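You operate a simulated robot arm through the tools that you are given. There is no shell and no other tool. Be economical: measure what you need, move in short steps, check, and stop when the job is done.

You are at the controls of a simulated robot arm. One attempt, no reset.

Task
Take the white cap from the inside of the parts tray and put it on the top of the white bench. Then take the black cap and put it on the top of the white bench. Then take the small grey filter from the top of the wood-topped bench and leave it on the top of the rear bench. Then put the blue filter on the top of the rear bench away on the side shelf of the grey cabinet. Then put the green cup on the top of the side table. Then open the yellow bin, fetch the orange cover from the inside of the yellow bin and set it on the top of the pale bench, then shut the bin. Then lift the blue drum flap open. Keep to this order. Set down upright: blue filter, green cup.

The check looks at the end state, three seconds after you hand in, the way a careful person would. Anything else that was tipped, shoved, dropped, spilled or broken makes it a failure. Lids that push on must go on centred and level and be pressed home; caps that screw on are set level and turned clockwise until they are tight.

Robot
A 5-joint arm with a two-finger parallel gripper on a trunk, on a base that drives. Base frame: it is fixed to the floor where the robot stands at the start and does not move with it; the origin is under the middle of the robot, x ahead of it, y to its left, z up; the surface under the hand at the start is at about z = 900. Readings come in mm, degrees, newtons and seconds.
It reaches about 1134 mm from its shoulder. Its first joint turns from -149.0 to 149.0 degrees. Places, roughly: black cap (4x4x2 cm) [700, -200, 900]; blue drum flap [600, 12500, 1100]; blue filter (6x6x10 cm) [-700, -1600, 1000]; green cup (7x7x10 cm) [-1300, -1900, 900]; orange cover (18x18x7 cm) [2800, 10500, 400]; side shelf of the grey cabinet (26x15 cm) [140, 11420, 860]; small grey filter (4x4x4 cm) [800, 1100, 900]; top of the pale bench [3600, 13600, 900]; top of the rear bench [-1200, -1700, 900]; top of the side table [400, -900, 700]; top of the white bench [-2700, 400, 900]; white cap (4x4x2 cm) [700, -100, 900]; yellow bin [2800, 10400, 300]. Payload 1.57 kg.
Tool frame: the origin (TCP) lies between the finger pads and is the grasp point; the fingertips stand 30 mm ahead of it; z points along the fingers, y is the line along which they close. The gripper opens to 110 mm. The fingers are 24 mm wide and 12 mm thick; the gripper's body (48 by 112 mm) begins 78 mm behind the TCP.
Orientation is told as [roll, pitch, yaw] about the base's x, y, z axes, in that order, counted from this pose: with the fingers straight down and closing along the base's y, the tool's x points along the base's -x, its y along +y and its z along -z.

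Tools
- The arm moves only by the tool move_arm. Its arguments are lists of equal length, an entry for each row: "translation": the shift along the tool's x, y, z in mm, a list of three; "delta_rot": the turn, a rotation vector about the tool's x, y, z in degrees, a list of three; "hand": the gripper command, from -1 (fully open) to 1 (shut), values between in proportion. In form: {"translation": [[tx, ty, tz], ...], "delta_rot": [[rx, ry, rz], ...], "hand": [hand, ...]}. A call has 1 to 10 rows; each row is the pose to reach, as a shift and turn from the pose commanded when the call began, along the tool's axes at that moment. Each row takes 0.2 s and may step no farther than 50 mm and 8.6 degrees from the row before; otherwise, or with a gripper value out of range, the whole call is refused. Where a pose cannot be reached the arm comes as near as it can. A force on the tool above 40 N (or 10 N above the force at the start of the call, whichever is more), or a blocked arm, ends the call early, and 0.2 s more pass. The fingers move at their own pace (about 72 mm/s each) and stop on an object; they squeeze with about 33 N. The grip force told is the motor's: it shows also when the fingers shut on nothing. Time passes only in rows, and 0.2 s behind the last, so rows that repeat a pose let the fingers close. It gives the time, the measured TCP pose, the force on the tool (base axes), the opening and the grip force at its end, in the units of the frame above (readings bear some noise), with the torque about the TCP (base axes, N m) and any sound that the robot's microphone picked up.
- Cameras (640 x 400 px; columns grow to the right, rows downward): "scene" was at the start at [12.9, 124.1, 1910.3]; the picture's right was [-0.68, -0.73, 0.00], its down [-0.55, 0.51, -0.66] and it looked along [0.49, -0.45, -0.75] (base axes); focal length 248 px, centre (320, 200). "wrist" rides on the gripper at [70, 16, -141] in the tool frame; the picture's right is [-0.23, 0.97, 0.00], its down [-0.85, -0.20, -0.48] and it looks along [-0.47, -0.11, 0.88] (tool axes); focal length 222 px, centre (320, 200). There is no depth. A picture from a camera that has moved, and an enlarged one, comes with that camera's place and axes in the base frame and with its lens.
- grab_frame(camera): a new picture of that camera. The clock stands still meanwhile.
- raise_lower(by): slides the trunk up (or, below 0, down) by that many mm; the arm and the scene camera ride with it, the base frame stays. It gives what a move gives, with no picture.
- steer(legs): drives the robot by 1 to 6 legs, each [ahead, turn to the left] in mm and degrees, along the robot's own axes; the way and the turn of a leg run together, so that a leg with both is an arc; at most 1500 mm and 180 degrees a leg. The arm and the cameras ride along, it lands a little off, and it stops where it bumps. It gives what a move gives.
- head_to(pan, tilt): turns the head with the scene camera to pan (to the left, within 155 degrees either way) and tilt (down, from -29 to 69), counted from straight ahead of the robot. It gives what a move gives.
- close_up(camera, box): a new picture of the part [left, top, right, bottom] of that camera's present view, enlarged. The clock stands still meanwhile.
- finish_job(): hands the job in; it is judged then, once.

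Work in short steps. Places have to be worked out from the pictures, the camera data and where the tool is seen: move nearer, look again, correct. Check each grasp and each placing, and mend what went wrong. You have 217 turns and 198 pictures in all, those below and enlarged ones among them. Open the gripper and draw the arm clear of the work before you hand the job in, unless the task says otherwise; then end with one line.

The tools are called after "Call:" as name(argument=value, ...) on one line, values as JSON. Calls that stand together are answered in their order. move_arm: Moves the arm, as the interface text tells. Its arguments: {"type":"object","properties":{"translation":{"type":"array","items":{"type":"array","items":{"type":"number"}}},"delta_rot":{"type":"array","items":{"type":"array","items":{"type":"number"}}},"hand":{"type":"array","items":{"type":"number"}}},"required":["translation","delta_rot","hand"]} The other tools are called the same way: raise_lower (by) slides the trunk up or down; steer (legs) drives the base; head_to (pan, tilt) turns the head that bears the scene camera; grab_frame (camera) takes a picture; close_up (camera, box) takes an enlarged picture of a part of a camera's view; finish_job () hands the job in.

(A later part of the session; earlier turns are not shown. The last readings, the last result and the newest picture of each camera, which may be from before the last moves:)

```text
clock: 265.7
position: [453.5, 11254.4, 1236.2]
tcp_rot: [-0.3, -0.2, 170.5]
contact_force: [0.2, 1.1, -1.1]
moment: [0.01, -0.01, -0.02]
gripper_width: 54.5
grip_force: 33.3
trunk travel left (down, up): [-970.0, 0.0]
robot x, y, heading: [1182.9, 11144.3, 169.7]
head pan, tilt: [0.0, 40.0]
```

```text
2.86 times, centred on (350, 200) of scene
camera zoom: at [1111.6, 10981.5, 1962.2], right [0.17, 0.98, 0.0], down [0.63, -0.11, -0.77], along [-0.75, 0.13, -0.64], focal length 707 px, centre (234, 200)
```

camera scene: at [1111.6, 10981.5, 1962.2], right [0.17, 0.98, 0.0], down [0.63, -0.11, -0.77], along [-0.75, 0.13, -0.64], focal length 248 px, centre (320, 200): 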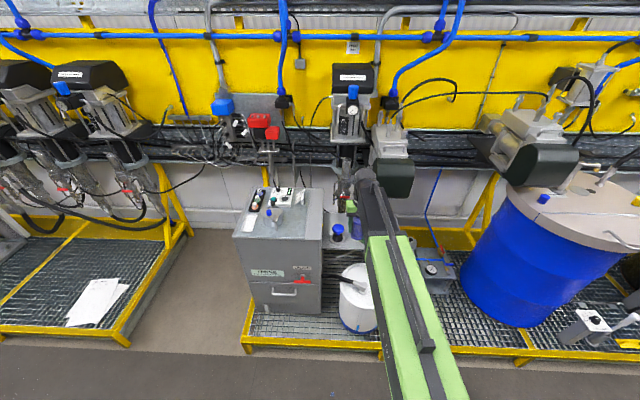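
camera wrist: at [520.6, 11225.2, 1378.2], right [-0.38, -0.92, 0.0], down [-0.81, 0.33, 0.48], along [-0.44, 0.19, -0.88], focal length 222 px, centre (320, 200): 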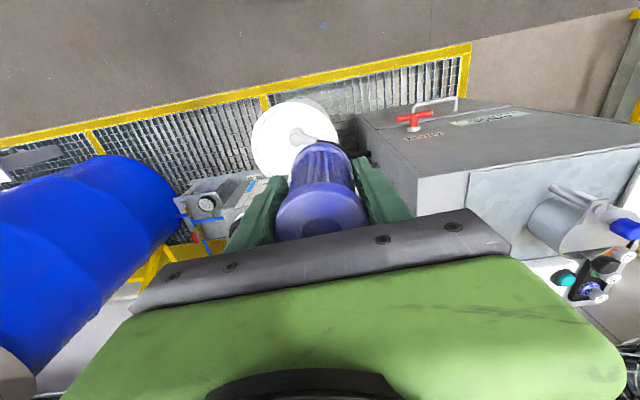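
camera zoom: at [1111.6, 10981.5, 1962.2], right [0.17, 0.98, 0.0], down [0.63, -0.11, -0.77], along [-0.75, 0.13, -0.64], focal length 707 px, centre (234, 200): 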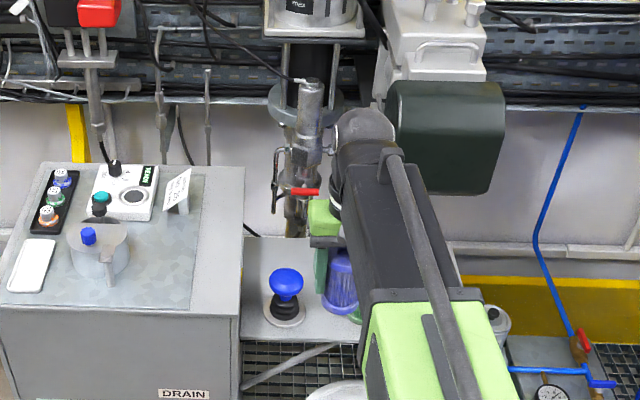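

The pump column is well behind (x≈-170) and the shelf top is at z≈850-860. I drive forward 245 and bring the tool over (115,11350).

Call:
steer(legs=[[245, 0]])

Call:
move_arm(translation=[[-35, -12, 0], [-70, -24, 0], [-105, -36, 0]], delta_rot=[[0, 0, 0], [0, 0, 0], [0, 0, 0]], hand=[1, 1, 1])

Call:
grab_frame(camera="scene")

Call:
grab_frame(camera="wrist")

```text
clock: 267.5
position: [209.2, 11296.3, 1235.9]
tcp_rot: [-0.3, -0.2, 170.6]
contact_force: [-0.2, -0.9, -0.5]
moment: [-0.01, -0.07, 0.0]
gripper_width: 54.3
grip_force: 33.0
trunk travel left (down, up): [-970.0, 0.0]
robot x, y, heading: [937.4, 11185.1, 169.8]
head pan, tilt: [0.0, 40.0]
```

```text
clock: 268.3
position: [112.2, 11350.4, 1236.4]
tcp_rot: [-0.3, -0.2, 170.5]
contact_force: [0.0, 0.1, -1.0]
moment: [-0.03, -0.02, 0.01]
gripper_width: 54.2
grip_force: 33.2
trunk travel left (down, up): [-970.0, 0.0]
robot x, y, heading: [937.5, 11186.7, 170.0]
head pan, tilt: [0.0, 40.0]
```

```text
135 pictures are left
camera scene: at [867.8, 11025.4, 1962.2], right [0.17, 0.98, 0.0], down [0.63, -0.11, -0.77], along [-0.75, 0.13, -0.64], focal length 248 px, centre (320, 200)
```

scene: 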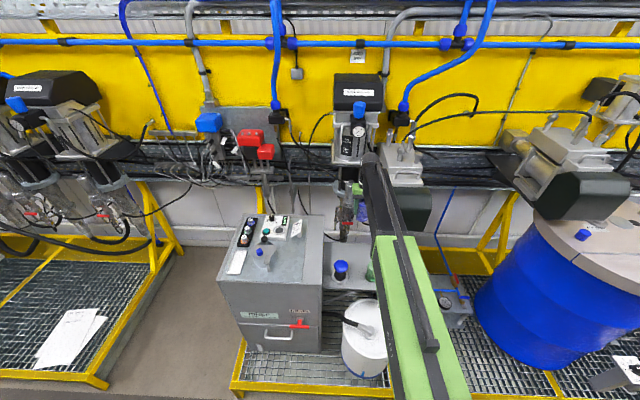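

```text
134 pictures are left
camera wrist: at [179.1, 11320.9, 1377.6], right [-0.38, -0.92, 0.0], down [-0.81, 0.33, 0.48], along [-0.44, 0.19, -0.88], focal length 222 px, centre (320, 200)
```

wrist: 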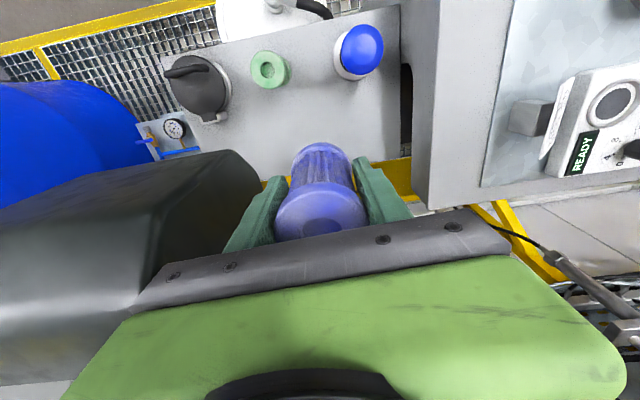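

Landing spot is on the bare plate behind the green item and button. The motor's near face is about y=11435, so I shift 15 mm away from it, then lower 200 and recheck.

Call:
move_arm(translation=[[0, 15, 0]], delta_rot=[[0, 0, 0]], hand=[1])

Call:
raise_lower(by=-150)

Call:
grab_frame(camera="scene")

Call:
grab_frame(camera="wrist")

```text
clock: 268.7
position: [110.2, 11335.2, 1237.0]
tcp_rot: [-0.3, -0.2, 170.7]
contact_force: [-0.4, -0.2, -0.1]
moment: [0.02, 0.01, 0.0]
gripper_width: 54.5
grip_force: 32.6
trunk travel left (down, up): [-970.0, 0.0]
robot x, y, heading: [938.0, 11184.9, 169.9]
head pan, tilt: [0.0, 40.0]
```

```text
clock: 270.4
position: [110.6, 11335.1, 1086.7]
tcp_rot: [-0.3, -0.2, 170.6]
contact_force: [0.3, 0.0, -0.8]
moment: [0.01, 0.0, 0.0]
gripper_width: 54.7
grip_force: 32.7
trunk travel left (down, up): [-820.0, 150.0]
robot x, y, heading: [937.9, 11184.0, 169.9]
head pan, tilt: [0.0, 40.0]
```

```text
133 pictures are left
camera scene: at [869.2, 11024.8, 1812.2], right [0.17, 0.98, 0.0], down [0.63, -0.11, -0.77], along [-0.75, 0.13, -0.64], focal length 248 px, centre (320, 200)
```

scene: 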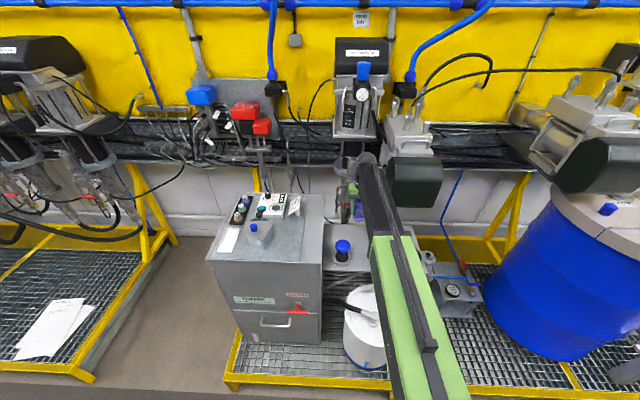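

```text
132 pictures are left
camera wrist: at [177.7, 11305.6, 1228.3], right [-0.38, -0.92, 0.0], down [-0.81, 0.33, 0.48], along [-0.44, 0.19, -0.88], focal length 222 px, centre (320, 200)
```

wrist: 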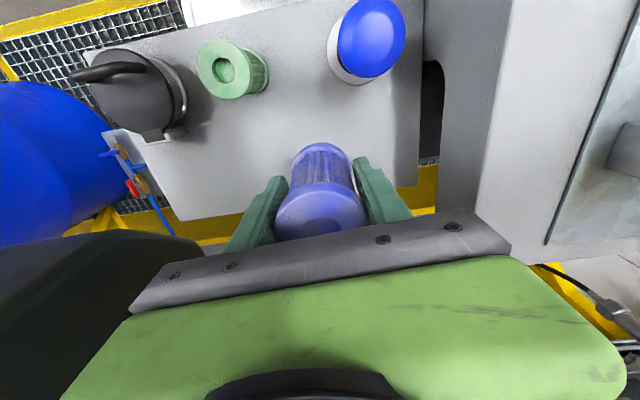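

Motor corner triangulates to (90,11457,1070), 60+ mm from the gripper. I lower to about z 940, then small steps to contact.

Call:
raise_lower(by=-140)

Call:
grab_frame(camera="wrist")

Call:
raise_lower(by=-16)

```text
clock: 272.1
position: [110.8, 11334.8, 946.9]
tcp_rot: [-0.3, -0.2, 170.6]
contact_force: [-0.1, -0.6, -0.9]
moment: [0.0, -0.03, -0.01]
gripper_width: 54.0
grip_force: 32.7
trunk travel left (down, up): [-680.0, 290.0]
robot x, y, heading: [939.5, 11186.0, 169.9]
head pan, tilt: [0.0, 40.0]
```

```text
131 pictures are left
camera wrist: at [177.7, 11305.6, 1088.3], right [-0.38, -0.92, 0.0], down [-0.81, 0.33, 0.48], along [-0.44, 0.19, -0.88], focal length 222 px, centre (320, 200)
```

wrist: 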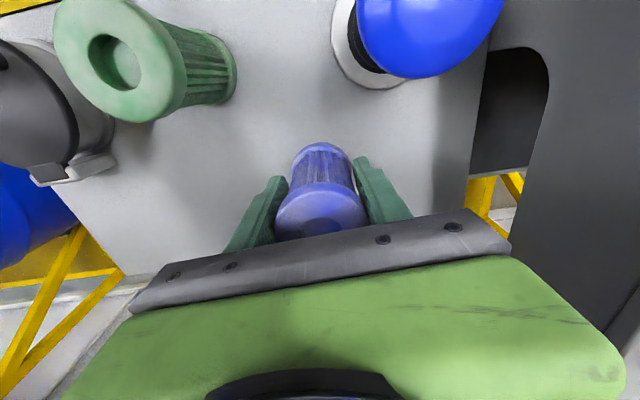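

```text
clock: 272.7
position: [109.8, 11335.0, 931.5]
tcp_rot: [-0.3, -0.2, 170.6]
contact_force: [0.2, -0.6, -0.5]
moment: [0.0, 0.02, 0.0]
gripper_width: 54.5
grip_force: 33.2
trunk travel left (down, up): [-664.0, 306.0]
robot x, y, heading: [937.9, 11188.6, 169.9]
head pan, tilt: [0.0, 40.0]
```

Call:
raise_lower(by=-6)

Call:
raise_lower(by=-3)

Call:
raise_lower(by=-2)

```text
clock: 273.3
position: [110.5, 11334.4, 925.5]
tcp_rot: [-0.3, -0.2, 170.6]
contact_force: [0.0, -0.6, 0.0]
moment: [0.0, -0.03, 0.03]
gripper_width: 54.6
grip_force: 33.0
trunk travel left (down, up): [-658.0, 312.0]
robot x, y, heading: [937.5, 11183.8, 170.1]
head pan, tilt: [0.0, 40.0]
```

```text
clock: 273.8
position: [110.1, 11334.5, 921.1]
tcp_rot: [-0.3, -0.1, 170.6]
contact_force: [0.5, 0.0, -0.7]
moment: [0.0, -0.02, -0.01]
gripper_width: 54.4
grip_force: 32.9
trunk travel left (down, up): [-655.0, 315.0]
robot x, y, heading: [937.3, 11186.4, 170.0]
head pan, tilt: [0.0, 40.0]
```

```text
clock: 274.3
position: [109.7, 11334.2, 920.1]
tcp_rot: [-0.3, -0.2, 170.7]
contact_force: [0.2, 0.1, -0.1]
moment: [0.0, -0.02, 0.02]
gripper_width: 54.2
grip_force: 33.0
trunk travel left (down, up): [-653.0, 317.0]
robot x, y, heading: [939.7, 11185.8, 170.1]
head pan, tilt: [0.0, 40.0]
```

No contact yet at 920; I go on in 2 mm steps.

Call:
raise_lower(by=-2)

Call:
raise_lower(by=-2)

Call:
raise_lower(by=-2)

```text
clock: 274.9
position: [110.5, 11334.8, 918.8]
tcp_rot: [-0.3, -0.4, 170.7]
contact_force: [-7.2, 2.0, 20.9]
moment: [-0.19, 0.26, -0.03]
gripper_width: 54.5
grip_force: 33.4
trunk travel left (down, up): [-651.0, 319.0]
robot x, y, heading: [940.3, 11185.1, 169.8]
head pan, tilt: [0.0, 40.0]
```

```text
clock: 275.4
position: [111.5, 11334.4, 917.1]
tcp_rot: [-0.3, -0.3, 170.6]
contact_force: [-1.7, 0.7, 20.8]
moment: [-0.25, 0.08, 0.01]
gripper_width: 54.4
grip_force: 32.6
trunk travel left (down, up): [-649.0, 321.0]
robot x, y, heading: [939.0, 11185.0, 170.0]
head pan, tilt: [0.0, 40.0]
```

```text
clock: 275.9
position: [112.2, 11333.5, 915.7]
tcp_rot: [-0.2, -0.3, 170.6]
contact_force: [1.3, 0.9, 20.0]
moment: [-0.34, 0.19, 0.04]
gripper_width: 54.3
grip_force: 33.6
trunk travel left (down, up): [-647.0, 323.0]
robot x, y, heading: [935.9, 11186.4, 170.0]
head pan, tilt: [0.0, 40.0]
```

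The filter stands on the shelf (20 N). I open gently and lift away, then verify it stands upright.

Call:
move_arm(translation=[[0, 0, 0], [0, 0, 0], [0, 0, 0], [0, 0, 0]], delta_rot=[[0, 0, 0], [0, 0, 0], [0, 0, 0], [0, 0, 0]], hand=[-0.1, -0.2, -0.3, -0.3])

Call:
raise_lower(by=323)

Call:
grab_frame(camera="wrist")

```text
clock: 276.9
position: [110.4, 11334.5, 914.1]
tcp_rot: [-0.3, -0.2, 170.6]
contact_force: [0.1, 0.1, 0.1]
moment: [0.0, 0.01, -0.01]
gripper_width: 71.5
grip_force: 0.0
trunk travel left (down, up): [-647.0, 323.0]
robot x, y, heading: [940.1, 11186.1, 169.9]
head pan, tilt: [0.0, 40.0]
```

```text
clock: 280.1
position: [109.7, 11333.9, 1237.0]
tcp_rot: [-0.3, -0.3, 170.7]
contact_force: [-0.1, 0.3, -0.7]
moment: [-0.01, -0.01, 0.01]
gripper_width: 71.5
grip_force: 0.1
trunk travel left (down, up): [-970.0, 0.0]
robot x, y, heading: [938.9, 11184.0, 170.0]
head pan, tilt: [0.0, 40.0]
```

```text
130 pictures are left
camera wrist: at [177.6, 11305.6, 1378.2], right [-0.38, -0.92, 0.0], down [-0.81, 0.33, 0.48], along [-0.44, 0.19, -0.88], focal length 222 px, centre (320, 200)
```

wrist: 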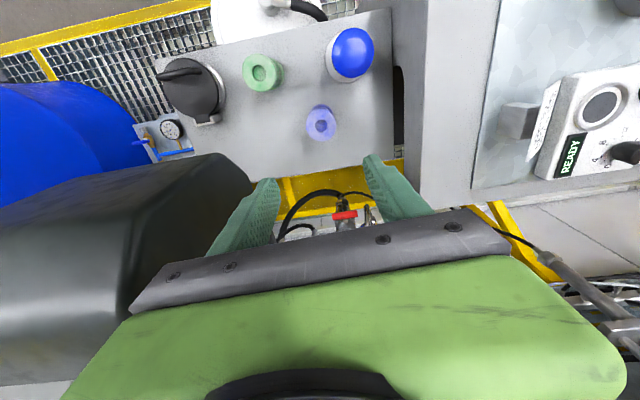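

The blue filter stands upright on the side shelf. Now back to the rear bench for the green cup: I retract, back out, and drive down the aisle.

Call:
move_arm(translation=[[45, 0, 0], [90, 0, 0], [130, 0, 0]], delta_rot=[[0, 0, 0], [0, 0, 0], [0, 0, 0]], hand=[-0.3, -0.3, -0.3])

Call:
steer(legs=[[-350, 0], [0, 95.4], [1500, 0], [1500, 0], [73, 0], [0, -2.5]])

```text
clock: 280.9
position: [239.6, 11313.9, 1238.0]
tcp_rot: [-0.3, -0.3, 170.7]
contact_force: [0.7, 0.0, -0.4]
moment: [0.0, -0.05, -0.03]
gripper_width: 71.6
grip_force: 0.1
trunk travel left (down, up): [-970.0, 0.0]
robot x, y, heading: [937.8, 11187.2, 170.3]
head pan, tilt: [0.0, 40.0]
```

```text
clock: 302.2
position: [936.1, 7363.6, 1236.1]
tcp_rot: [-0.4, -0.2, -96.7]
contact_force: [-0.1, -0.3, -0.6]
moment: [-0.01, -0.01, 0.01]
gripper_width: 71.7
grip_force: 0.0
trunk travel left (down, up): [-970.0, 0.0]
robot x, y, heading: [1033.9, 8069.7, -96.8]
head pan, tilt: [0.0, 40.0]
```

On course at (1034,8070). I continue down the aisle.

Call:
steer(legs=[[1500, 0], [1500, 0], [1500, 0], [0, -1.7], [1411, 0], [0, -3.7]])

```text
clock: 331.1
position: [182.7, 1524.7, 1235.8]
tcp_rot: [-0.3, -0.3, -101.4]
contact_force: [-0.5, -0.7, 0.7]
moment: [-0.01, 0.0, -0.03]
gripper_width: 71.4
grip_force: 0.1
trunk travel left (down, up): [-970.0, 0.0]
robot x, y, heading: [331.2, 2220.0, -101.1]
head pan, tilt: [0.0, 40.0]
```

Call:
steer(legs=[[0, -3], [1500, 0], [475, 0], [0, -27.7], [1315, 0], [0, 28]])

Call:
grab_frame(camera="scene")

```text
clock: 350.2
position: [-1224.6, -1324.2, 1238.3]
tcp_rot: [-0.3, -0.2, -104.7]
contact_force: [-0.5, 0.8, -0.6]
moment: [-0.06, -0.06, 0.01]
gripper_width: 71.5
grip_force: 0.1
trunk travel left (down, up): [-970.0, 0.0]
robot x, y, heading: [-1024.7, -641.3, -105.2]
head pan, tilt: [0.0, 40.0]
```

```text
129 pictures are left
camera scene: at [-873.8, -720.7, 1962.7], right [-0.97, 0.26, 0.0], down [0.17, 0.62, -0.77], along [-0.2, -0.74, -0.64], focal length 248 px, centre (320, 200)
```

scene: 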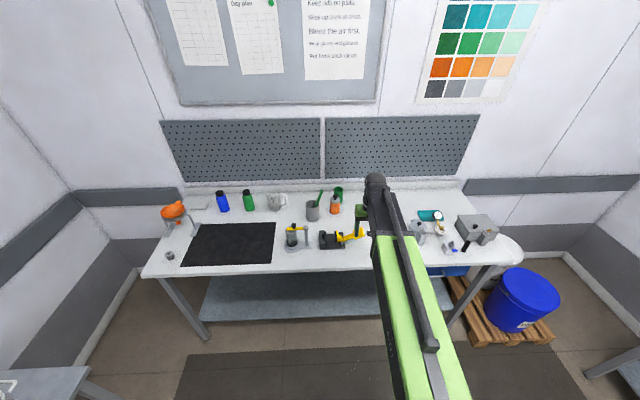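

Call:
close_up(camera="scene", box=[270, 170, 430, 270])

```text
4.00 times, centred on (350, 220) of scene
camera zoom: at [-873.8, -720.7, 1962.7], right [-0.97, 0.26, 0.0], down [0.17, 0.62, -0.77], along [-0.2, -0.74, -0.64], focal length 990 px, centre (200, 120)
```

zoom: 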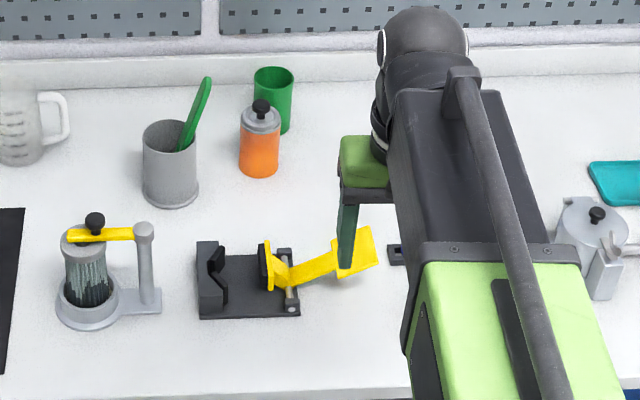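

Green cup rim is at about (-1320,-1907), the can in front at (-1261,-1802). I drive 370 closer and reach over, high, with the gripper fully open.

Call:
steer(legs=[[372, 0]])

Call:
move_arm(translation=[[-43, 12, 0], [-86, 24, 0], [-129, 36, 0], [-172, 48, 0], [-205, 57, 0]], delta_rot=[[0, 0, 0], [0, 0, 0], [0, 0, 0], [0, 0, 0], [0, 0, 0]], hand=[-1, -1, -1, -1, -1])

Call:
grab_frame(camera="wrist")

Call:
grab_frame(camera="scene")

```text
clock: 352.6
position: [-1319.4, -1689.1, 1237.0]
tcp_rot: [-0.3, -0.2, -104.7]
contact_force: [0.3, -0.3, -0.2]
moment: [-0.01, -0.01, 0.05]
gripper_width: 71.4
grip_force: 0.1
trunk travel left (down, up): [-970.0, 0.0]
robot x, y, heading: [-1118.6, -1002.1, -104.8]
head pan, tilt: [0.0, 40.0]
```

```text
clock: 353.8
position: [-1315.7, -1902.5, 1236.4]
tcp_rot: [-0.4, -0.2, -104.5]
contact_force: [0.8, -0.3, 0.3]
moment: [0.04, -0.01, 0.02]
gripper_width: 109.9
grip_force: 0.1
trunk travel left (down, up): [-970.0, 0.0]
robot x, y, heading: [-1119.5, -1001.1, -105.1]
head pan, tilt: [0.0, 40.0]
```

```text
127 pictures are left
camera wrist: at [-1281.8, -1839.8, 1377.9], right [0.88, -0.47, 0.0], down [-0.41, -0.78, 0.48], along [-0.23, -0.43, -0.88], focal length 222 px, centre (320, 200)
```

wrist: 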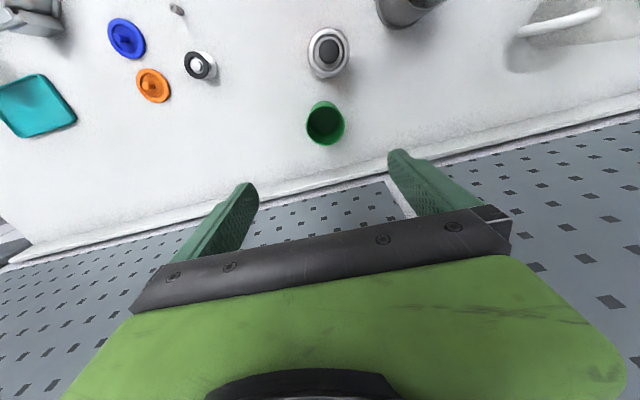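

```text
126 pictures are left
camera scene: at [-966.4, -1085.9, 1962.1], right [-0.97, 0.26, 0.0], down [0.16, 0.62, -0.77], along [-0.2, -0.74, -0.64], focal length 248 px, centre (320, 200)
```

scene: 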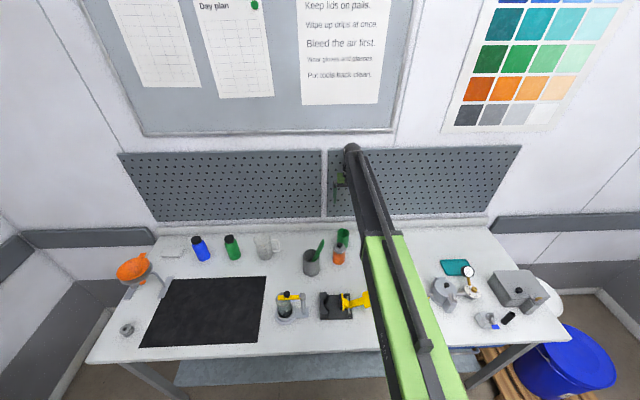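

Cup is ~12 mm toward me and 9 mm right; correct, lower 130 and recheck.

Call:
move_arm(translation=[[12, 9, 0]], delta_rot=[[0, 0, 0]], hand=[-1])

Call:
raise_lower(by=-150)

Call:
grab_frame(camera="wrist")

Call:
close_up(camera="scene", box=[260, 100, 460, 225])

```text
clock: 354.2
position: [-1304.4, -1891.4, 1237.3]
tcp_rot: [-0.3, -0.3, -104.7]
contact_force: [0.0, -0.3, 0.3]
moment: [0.0, 0.02, -0.01]
gripper_width: 110.1
grip_force: 0.2
trunk travel left (down, up): [-970.0, 0.0]
robot x, y, heading: [-1118.7, -1001.7, -104.7]
head pan, tilt: [0.0, 40.0]
```

```text
clock: 355.9
position: [-1304.8, -1891.6, 1087.3]
tcp_rot: [-0.4, -0.1, -104.7]
contact_force: [-0.4, 0.1, -0.2]
moment: [-0.01, -0.05, -0.02]
gripper_width: 110.2
grip_force: 0.1
trunk travel left (down, up): [-820.0, 150.0]
robot x, y, heading: [-1117.4, -1004.3, -105.0]
head pan, tilt: [0.0, 40.0]
```

```text
125 pictures are left
camera wrist: at [-1270.0, -1828.8, 1228.3], right [0.88, -0.47, 0.0], down [-0.41, -0.78, 0.48], along [-0.23, -0.43, -0.88], focal length 222 px, centre (320, 200)
```

wrist: 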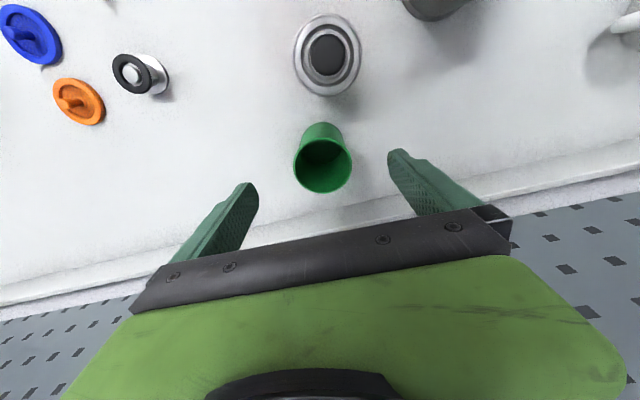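

```text
3.20 times, centred on (360, 162) of scene
camera zoom: at [-966.4, -1085.0, 1812.2], right [-0.97, 0.26, 0.0], down [0.17, 0.62, -0.77], along [-0.2, -0.74, -0.64], focal length 792 px, centre (192, 320)
```

zoom: 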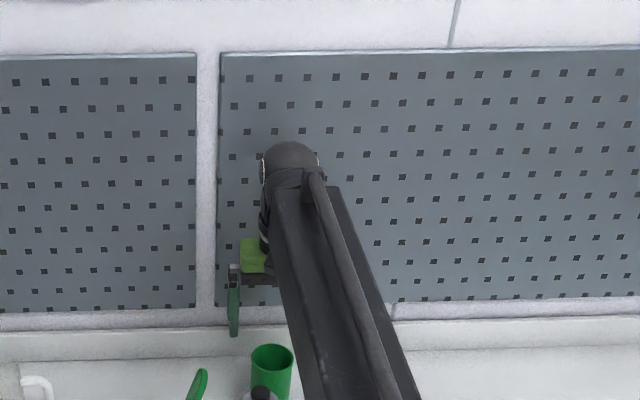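

Small correction (6 forward, 3 right); I lower 85 and check once more.

Call:
move_arm(translation=[[-6, 3, 0]], delta_rot=[[0, 0, 0]], hand=[-1])

Call:
raise_lower(by=-75)

Call:
grab_frame(camera="wrist")

```text
clock: 356.3
position: [-1302.9, -1898.6, 1087.3]
tcp_rot: [-0.3, -0.2, -104.5]
contact_force: [0.1, 0.6, 0.8]
moment: [-0.02, 0.04, 0.02]
gripper_width: 110.1
grip_force: 0.0
trunk travel left (down, up): [-820.0, 150.0]
robot x, y, heading: [-1119.6, -1004.3, -105.0]
head pan, tilt: [0.0, 40.0]
```

```text
clock: 357.4
position: [-1303.2, -1899.1, 1012.6]
tcp_rot: [-0.4, -0.3, -104.7]
contact_force: [1.0, -0.5, -0.3]
moment: [-0.03, 0.0, 0.04]
gripper_width: 110.1
grip_force: 0.1
trunk travel left (down, up): [-745.0, 225.0]
robot x, y, heading: [-1121.5, -1006.4, -104.8]
head pan, tilt: [0.0, 40.0]
```

```text
123 pictures are left
camera wrist: at [-1268.5, -1835.2, 1153.3], right [0.88, -0.47, 0.0], down [-0.41, -0.78, 0.48], along [-0.23, -0.43, -0.88], focal length 222 px, centre (320, 200)
```

wrist: 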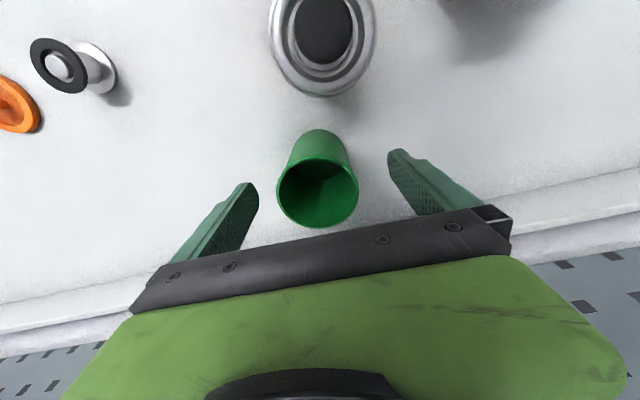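

Centred on the cup now. I lower 50 and close.

Call:
raise_lower(by=-52)

Call:
move_arm(translation=[[0, 0, 0], [0, 0, 0], [0, 0, 0], [0, 0, 0]], delta_rot=[[0, 0, 0], [0, 0, 0], [0, 0, 0], [0, 0, 0]], hand=[1, 1, 1, 1])

Call:
raise_lower(by=277)

Call:
grab_frame(camera="wrist")

```text
clock: 358.4
position: [-1303.0, -1897.7, 960.1]
tcp_rot: [-0.2, -0.1, -104.7]
contact_force: [-0.7, -0.1, -0.5]
moment: [-0.02, 0.0, 0.01]
gripper_width: 110.2
grip_force: 0.0
trunk travel left (down, up): [-693.0, 277.0]
robot x, y, heading: [-1116.6, -1005.5, -104.8]
head pan, tilt: [0.0, 40.0]
```

```text
clock: 359.4
position: [-1303.3, -1898.4, 959.1]
tcp_rot: [-0.3, -0.2, -104.8]
contact_force: [-0.8, -0.2, 0.0]
moment: [0.0, 0.02, 0.03]
gripper_width: 62.2
grip_force: 33.1
trunk travel left (down, up): [-693.0, 277.0]
robot x, y, heading: [-1122.4, -1007.5, -105.0]
head pan, tilt: [0.0, 40.0]
```

```text
clock: 362.2
position: [-1303.2, -1897.5, 1236.4]
tcp_rot: [-0.3, -0.3, -104.7]
contact_force: [0.7, 0.2, 0.7]
moment: [0.02, 0.01, -0.03]
gripper_width: 62.2
grip_force: 33.4
trunk travel left (down, up): [-970.0, 0.0]
robot x, y, heading: [-1117.9, -1002.7, -104.7]
head pan, tilt: [0.0, 40.0]
```

```text
122 pictures are left
camera wrist: at [-1268.4, -1835.4, 1378.2], right [0.88, -0.47, 0.0], down [-0.41, -0.78, 0.48], along [-0.23, -0.43, -0.88], focal length 222 px, centre (320, 200)
```

wrist: 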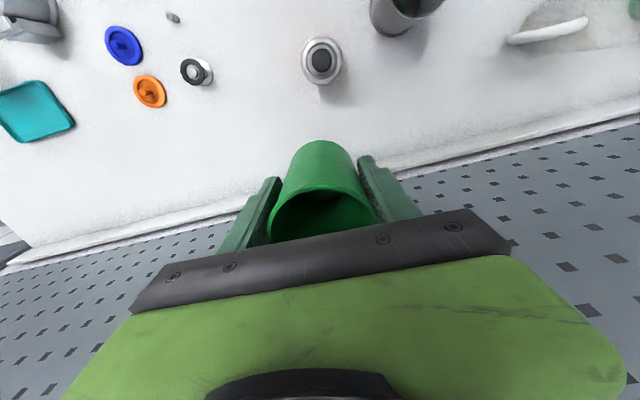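

Cup held (62 mm). I retract, back out, turn left toward the side table and look at it.

Call:
move_arm(translation=[[45, 0, 0], [90, 0, 0], [135, 0, 0], [180, 0, 0], [200, 0, 0]], delta_rot=[[0, 0, 0], [0, 0, 0], [0, 0, 0], [0, 0, 0], [0, 0, 0]], hand=[1, 1, 1, 1, 1])

Call:
steer(legs=[[-350, 0], [0, 101], [500, 0], [0, -5]])

Call:
grab_frame(camera="scene")

```text
clock: 363.4
position: [-1251.2, -1704.0, 1237.4]
tcp_rot: [-0.3, -0.3, -104.5]
contact_force: [-0.1, -0.6, -0.2]
moment: [0.02, 0.01, 0.03]
gripper_width: 62.3
grip_force: 33.3
trunk travel left (down, up): [-970.0, 0.0]
robot x, y, heading: [-1117.4, -1006.4, -105.0]
head pan, tilt: [0.0, 40.0]
```

```text
clock: 372.9
position: [178.5, -765.6, 1236.4]
tcp_rot: [-0.3, -0.3, -9.1]
contact_force: [0.4, 0.5, -0.1]
moment: [-0.01, 0.01, 0.0]
gripper_width: 62.2
grip_force: 32.8
trunk travel left (down, up): [-970.0, 0.0]
robot x, y, heading: [-527.1, -685.5, -8.4]
head pan, tilt: [0.0, 40.0]
```

```text
121 pictures are left
camera scene: at [-465.3, -525.8, 1962.3], right [-0.15, -0.99, 0.0], down [-0.64, 0.1, -0.77], along [0.76, -0.12, -0.64], focal length 248 px, centre (320, 200)
```

scene: 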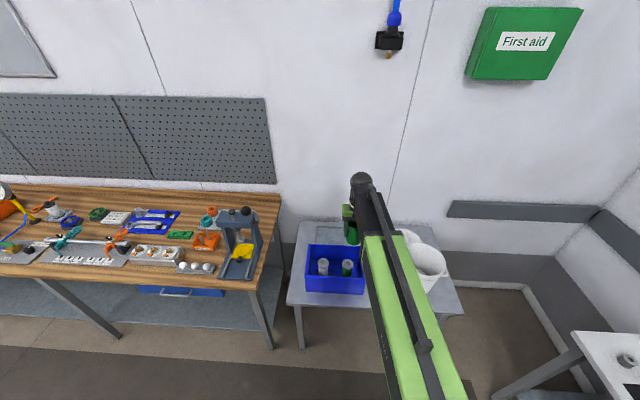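

The boom hides the table's middle; I look with the wrist camera and zoom the scene.

Call:
grab_frame(camera="wrist")

Call:
close_up(camera="scene", box=[270, 200, 480, 331])

```text
120 pictures are left
camera wrist: at [112.7, -738.9, 1378.4], right [0.38, 0.92, 0.0], down [0.81, -0.33, 0.48], along [0.45, -0.19, -0.88], focal length 222 px, centre (320, 200)
```

wrist: 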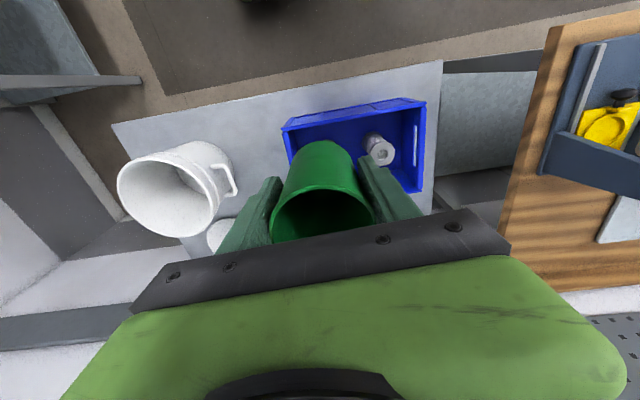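

```text
3.05 times, centred on (375, 266) of scene
camera zoom: at [-465.3, -525.8, 1962.3], right [-0.15, -0.99, 0.0], down [-0.64, 0.1, -0.77], along [0.76, -0.12, -0.64], focal length 754 px, centre (152, 0)
```

zoom: 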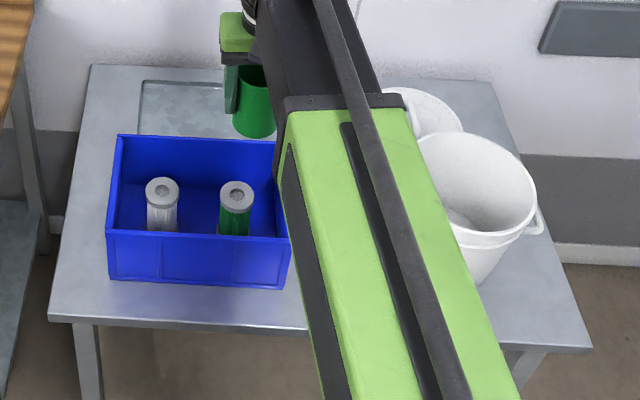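

The gap between the blue crate and the white bucket, around (185,-943), looks free. I move the arm over it for a closer look.

Call:
move_arm(translation=[[-9, -43, 0], [-18, -87, 0], [-27, -130, 0], [-35, -174, 0]], delta_rot=[[0, 0, 0], [0, 0, 0], [0, 0, 0], [0, 0, 0]], hand=[1, 1, 1, 1])

Call:
grab_frame(camera="wrist")

Call:
grab_frame(camera="scene")

```text
clock: 373.9
position: [186.0, -944.2, 1236.3]
tcp_rot: [-0.4, -0.3, -9.2]
contact_force: [-0.4, -0.1, -0.9]
moment: [0.03, 0.02, 0.02]
gripper_width: 62.2
grip_force: 32.9
trunk travel left (down, up): [-970.0, 0.0]
robot x, y, heading: [-531.3, -691.3, -8.8]
head pan, tilt: [0.0, 40.0]
```

```text
118 pictures are left
camera wrist: at [120.3, -916.4, 1378.1], right [0.38, 0.93, 0.0], down [0.81, -0.33, 0.48], along [0.45, -0.19, -0.88], focal length 222 px, centre (320, 200)
```

wrist: 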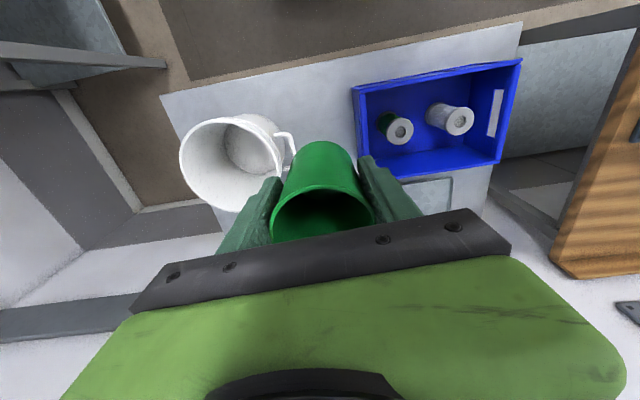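

```text
117 pictures are left
camera scene: at [-464.9, -526.7, 1962.3], right [-0.15, -0.99, 0.0], down [-0.64, 0.1, -0.77], along [0.76, -0.12, -0.64], focal length 248 px, centre (320, 200)
```

scene: 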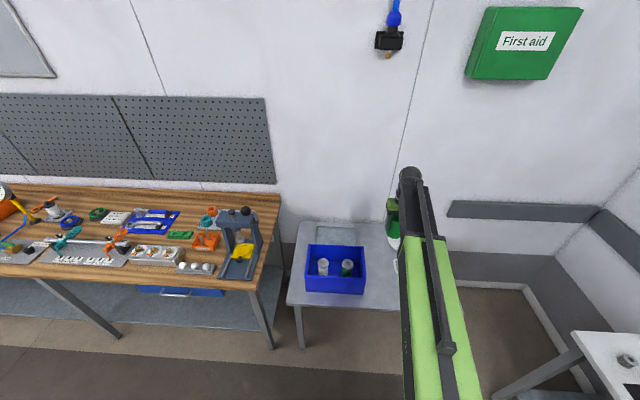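

The gap spans about y=-869 (crate wall) to -1029 (bucket lug), centre -949; the gripper's ±56 mm fits with ~20 mm either side. I lower 240 and re-measure.

Call:
move_arm(translation=[[2, -5, 0]], delta_rot=[[0, 0, 0]], hand=[1])

Call:
raise_lower(by=-240)

Call:
grab_frame(camera="wrist")

Call:
close_up(camera="scene", box=[270, 150, 510, 300])

```text
clock: 374.4
position: [183.9, -948.2, 1238.0]
tcp_rot: [-0.3, -0.2, -9.2]
contact_force: [0.7, -0.2, 0.2]
moment: [0.07, 0.04, -0.03]
gripper_width: 62.2
grip_force: 33.1
trunk travel left (down, up): [-970.0, 0.0]
robot x, y, heading: [-531.4, -684.3, -8.8]
head pan, tilt: [0.0, 40.0]
```

```text
clock: 376.9
position: [184.6, -947.2, 996.8]
tcp_rot: [-0.4, -0.1, -9.2]
contact_force: [-0.8, 1.1, 0.5]
moment: [-0.03, 0.0, -0.02]
gripper_width: 62.3
grip_force: 33.4
trunk travel left (down, up): [-730.0, 240.0]
robot x, y, heading: [-531.1, -689.4, -8.8]
head pan, tilt: [0.0, 40.0]
```

```text
116 pictures are left
camera wrist: at [117.4, -919.9, 1138.3], right [0.38, 0.93, 0.0], down [0.81, -0.33, 0.48], along [0.45, -0.19, -0.88], focal length 222 px, centre (320, 200)
```

wrist: 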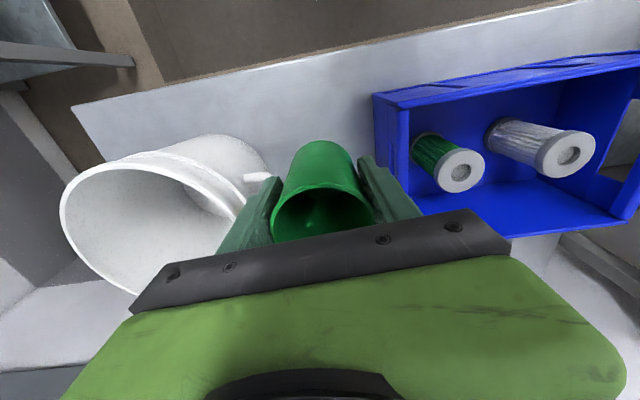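

```text
2.67 times, centred on (390, 225) of scene
camera zoom: at [-464.9, -525.4, 1722.2], right [-0.15, -0.99, 0.0], down [-0.64, 0.1, -0.77], along [0.76, -0.12, -0.64], focal length 660 px, centre (133, 133)
```

zoom: 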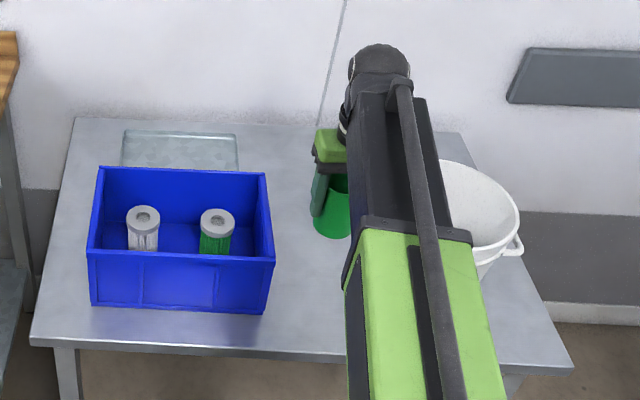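

Same gap figures; centred. I lower 200 and check again.

Call:
raise_lower(by=-120)

Call:
grab_frame(camera="wrist")

Call:
close_up(camera="scene", box=[270, 120, 510, 270])

```text
clock: 378.4
position: [184.2, -946.7, 876.6]
tcp_rot: [-0.3, -0.2, -9.2]
contact_force: [0.0, 0.6, -0.8]
moment: [-0.04, 0.01, 0.01]
gripper_width: 62.2
grip_force: 33.4
trunk travel left (down, up): [-610.0, 360.0]
robot x, y, heading: [-529.6, -685.8, -8.5]
head pan, tilt: [0.0, 40.0]
```

```text
114 pictures are left
camera wrist: at [117.4, -919.9, 1018.3], right [0.38, 0.92, 0.0], down [0.81, -0.33, 0.48], along [0.45, -0.19, -0.88], focal length 222 px, centre (320, 200)
```

wrist: 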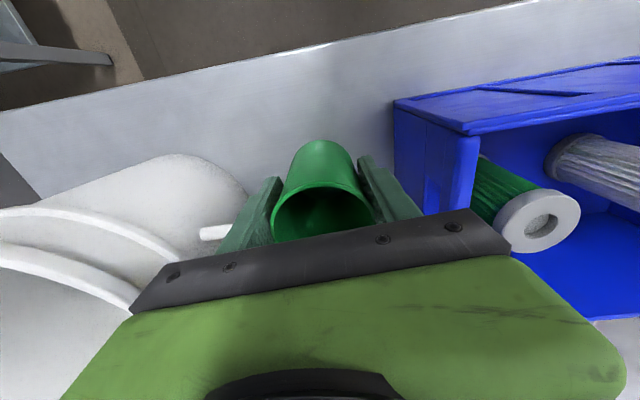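

```text
2.67 times, centred on (390, 195) of scene
camera zoom: at [-464.9, -525.4, 1602.2], right [-0.15, -0.99, 0.0], down [-0.64, 0.1, -0.77], along [0.76, -0.12, -0.64], focal length 660 px, centre (133, 213)
```

zoom: 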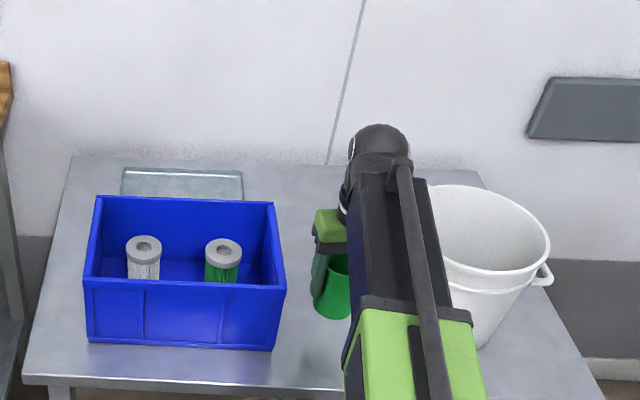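

Refined: the crate wall is at y≈-840 and the bucket's lug tip at (169,-1010,911), so the gap centre is y≈-925. I shift 22 mm toward the crate, then lower on.

Call:
move_arm(translation=[[3, 22, 0]], delta_rot=[[0, 0, 0]], hand=[1])

Call:
raise_lower(by=-80)

Call:
grab_frame(camera="wrist")

```text
clock: 378.8
position: [183.8, -923.8, 877.0]
tcp_rot: [-0.3, -0.2, -9.2]
contact_force: [-0.2, 1.0, -0.6]
moment: [-0.01, -0.01, -0.01]
gripper_width: 62.1
grip_force: 32.8
trunk travel left (down, up): [-610.0, 360.0]
robot x, y, heading: [-529.6, -687.3, -8.8]
head pan, tilt: [0.0, 40.0]
```

```text
clock: 379.8
position: [182.5, -925.1, 804.3]
tcp_rot: [-0.3, -0.3, -9.3]
contact_force: [-3.6, 0.3, 28.1]
moment: [0.28, -0.06, 0.01]
gripper_width: 61.1
grip_force: 32.1
trunk travel left (down, up): [-535.0, 435.0]
robot x, y, heading: [-528.4, -689.3, -9.0]
head pan, tilt: [0.0, 40.0]
stopped: the force on the tool passed its limit at 87 N (the readings are from after the stop); the commanded pose is now the measured one
```

```text
112 pictures are left
camera wrist: at [116.4, -897.0, 944.8], right [0.38, 0.93, 0.0], down [0.81, -0.33, 0.49], along [0.45, -0.19, -0.87], focal length 222 px, centre (320, 200)
```

wrist: 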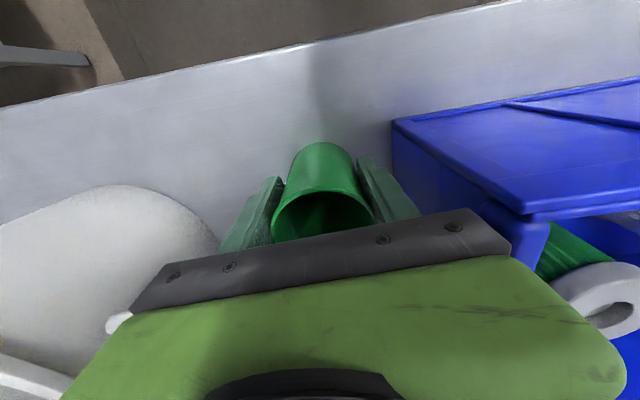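

A firm contact came at TCP 804, i.e. cup bottom at ~745, with its line of force near the cup itself. I look whether that is the table top.

Call:
close_up(camera="wrist", box=[220, 60, 480, 240])

Call:
close_up(camera="scene", box=[300, 130, 460, 250])

```text
2.22 times, centred on (350, 150) of wrist
camera zoom: at [116.4, -897.0, 944.8], right [0.38, 0.93, 0.0], down [0.81, -0.33, 0.49], along [0.45, -0.19, -0.87], focal length 494 px, centre (253, 311)
```

zoom: 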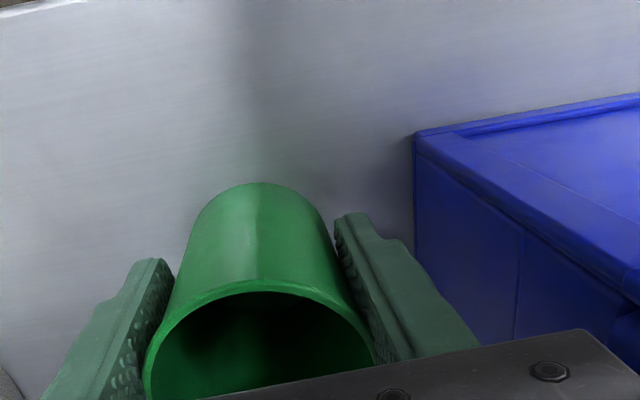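

```text
3.33 times, centred on (380, 190) of scene
camera zoom: at [-467.9, -524.5, 1527.2], right [-0.15, -0.99, 0.0], down [-0.63, 0.1, -0.77], along [0.76, -0.12, -0.64], focal length 825 px, centre (120, 233)
```

zoom: 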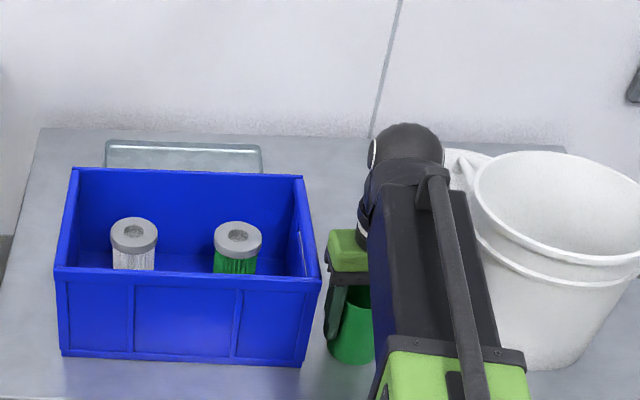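

The crate's bottom corner matches between views only for a table height of ~745, so the cup is standing on the table. I release it gently and lift.

Call:
raise_lower(by=1)

Call:
move_arm(translation=[[0, 0, 0], [0, 0, 0], [0, 0, 0], [0, 0, 0]], delta_rot=[[0, 0, 0], [0, 0, 0], [0, 0, 0], [0, 0, 0]], hand=[-0.25, -0.35, -0.45, -0.45])

Call:
raise_lower(by=60)

Call:
grab_frame(camera="wrist")

```text
clock: 380.3
position: [183.2, -924.1, 803.1]
tcp_rot: [-0.3, -0.3, -9.2]
contact_force: [-5.5, 2.9, 18.1]
moment: [0.38, 0.17, 0.09]
gripper_width: 61.3
grip_force: 33.2
trunk travel left (down, up): [-536.0, 434.0]
robot x, y, heading: [-532.0, -688.5, -8.9]
head pan, tilt: [0.0, 40.0]
```

```text
clock: 381.3
position: [184.6, -925.0, 801.7]
tcp_rot: [-0.3, -0.4, -9.2]
contact_force: [0.7, 0.1, -0.3]
moment: [0.01, -0.01, -0.03]
gripper_width: 79.8
grip_force: 0.1
trunk travel left (down, up): [-536.0, 434.0]
robot x, y, heading: [-531.3, -690.6, -9.0]
head pan, tilt: [0.0, 40.0]
```

```text
clock: 382.3
position: [184.1, -924.9, 862.6]
tcp_rot: [-0.4, -0.3, -9.1]
contact_force: [-1.1, 0.2, -0.1]
moment: [-0.02, 0.01, -0.02]
gripper_width: 79.9
grip_force: 0.1
trunk travel left (down, up): [-596.0, 374.0]
robot x, y, heading: [-526.9, -687.9, -8.8]
head pan, tilt: [0.0, 40.0]
```

```text
109 pictures are left
camera wrist: at [118.5, -897.7, 1003.7], right [0.38, 0.93, 0.0], down [0.81, -0.33, 0.49], along [0.45, -0.19, -0.87], focal length 222 px, centre (320, 200)
```

wrist: 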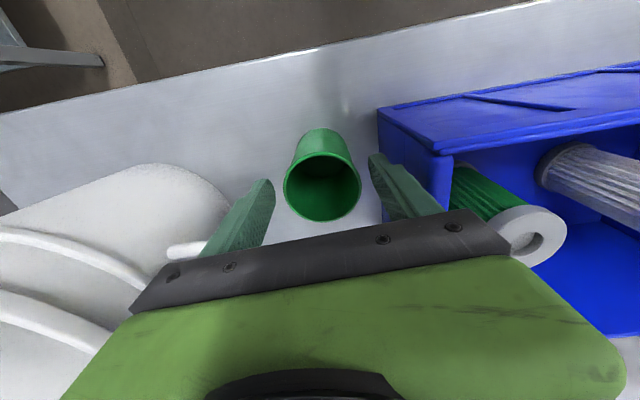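

The cup stands upright on the side table. I raise, and drive back up the aisle toward the yellow bin.

Call:
raise_lower(by=374)

Call:
steer(legs=[[0, 78], [1063, 0], [0, 9], [1450, 0], [490, 0], [0, 4]])

```text
clock: 385.9
position: [184.2, -924.3, 1236.3]
tcp_rot: [-0.3, -0.5, -9.1]
contact_force: [0.0, -0.4, -0.4]
moment: [-0.01, 0.02, 0.01]
gripper_width: 79.5
grip_force: 0.1
trunk travel left (down, up): [-970.0, 0.0]
robot x, y, heading: [-528.6, -690.0, -8.5]
head pan, tilt: [0.0, 40.0]
```

```text
clock: 405.1
position: [469.6, 2918.1, 1237.6]
tcp_rot: [-0.4, -0.4, 81.3]
contact_force: [0.9, 0.7, 0.2]
moment: [-0.03, 0.03, 0.03]
gripper_width: 79.9
grip_force: 0.1
trunk travel left (down, up): [-970.0, 0.0]
robot x, y, heading: [235.4, 2204.1, 81.3]
head pan, tilt: [0.0, 40.0]
```

Call:
steer(legs=[[0, 0.9], [1500, 0], [1500, 0], [1500, 0], [1411, 0]])

Call:
steer(legs=[[0, -3], [1500, 0], [740, 0]])

Call:
head_to(pan=-75, tilt=40)

Call:
grab_frame(camera="scene")

```text
clock: 433.6
position: [1256.5, 8792.9, 1235.5]
tcp_rot: [-0.2, -0.4, 83.1]
contact_force: [-0.6, 0.6, 0.8]
moment: [-0.01, 0.01, 0.02]
gripper_width: 79.8
grip_force: 0.0
trunk travel left (down, up): [-970.0, 0.0]
robot x, y, heading: [1046.6, 8065.7, 83.3]
head pan, tilt: [0.0, 40.0]
```

```text
clock: 445.1
position: [1664.8, 10980.7, 1236.4]
tcp_rot: [-0.3, -0.3, 80.5]
contact_force: [-0.1, 0.3, 0.8]
moment: [-0.06, -0.01, -0.04]
gripper_width: 80.0
grip_force: 0.0
trunk travel left (down, up): [-970.0, 0.0]
robot x, y, heading: [1419.4, 10266.3, 80.1]
head pan, tilt: [0.0, 40.0]
```

```text
clock: 446.5
position: [1665.0, 10980.5, 1236.4]
tcp_rot: [-0.3, -0.4, 80.5]
contact_force: [0.3, -1.4, 0.2]
moment: [0.02, -0.02, 0.04]
gripper_width: 79.8
grip_force: 0.0
trunk travel left (down, up): [-970.0, 0.0]
robot x, y, heading: [1421.5, 10270.7, 80.4]
head pan, tilt: [-75.0, 40.0]
```

```text
108 pictures are left
camera scene: at [1330.1, 10260.7, 1961.8], right [0.09, -1.0, 0.0], down [-0.64, -0.06, -0.77], along [0.76, 0.07, -0.64], focal length 248 px, centre (320, 200)
```

scene: 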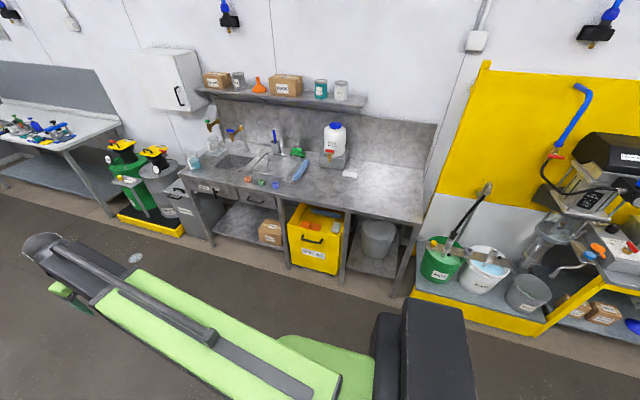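

The yellow bin sits under the sink bench with a handle at its front. I zoom in.

Call:
close_up(camera="scene", box=[260, 180, 400, 290])

```text
3.64 times, centred on (330, 235) of scene
camera zoom: at [1330.1, 10260.7, 1961.8], right [0.09, -1.0, 0.0], down [-0.64, -0.06, -0.77], along [0.76, 0.07, -0.64], focal length 900 px, centre (284, 73)
```

zoom: 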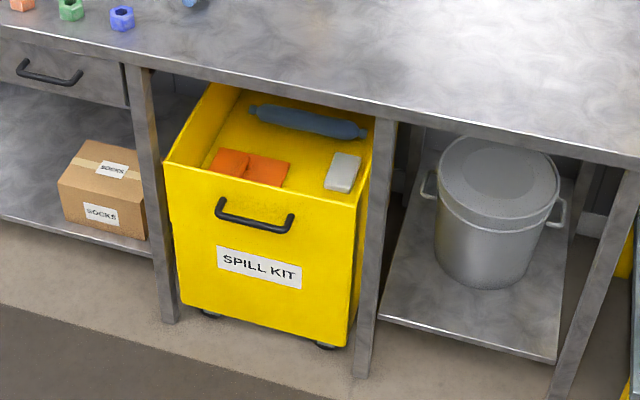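

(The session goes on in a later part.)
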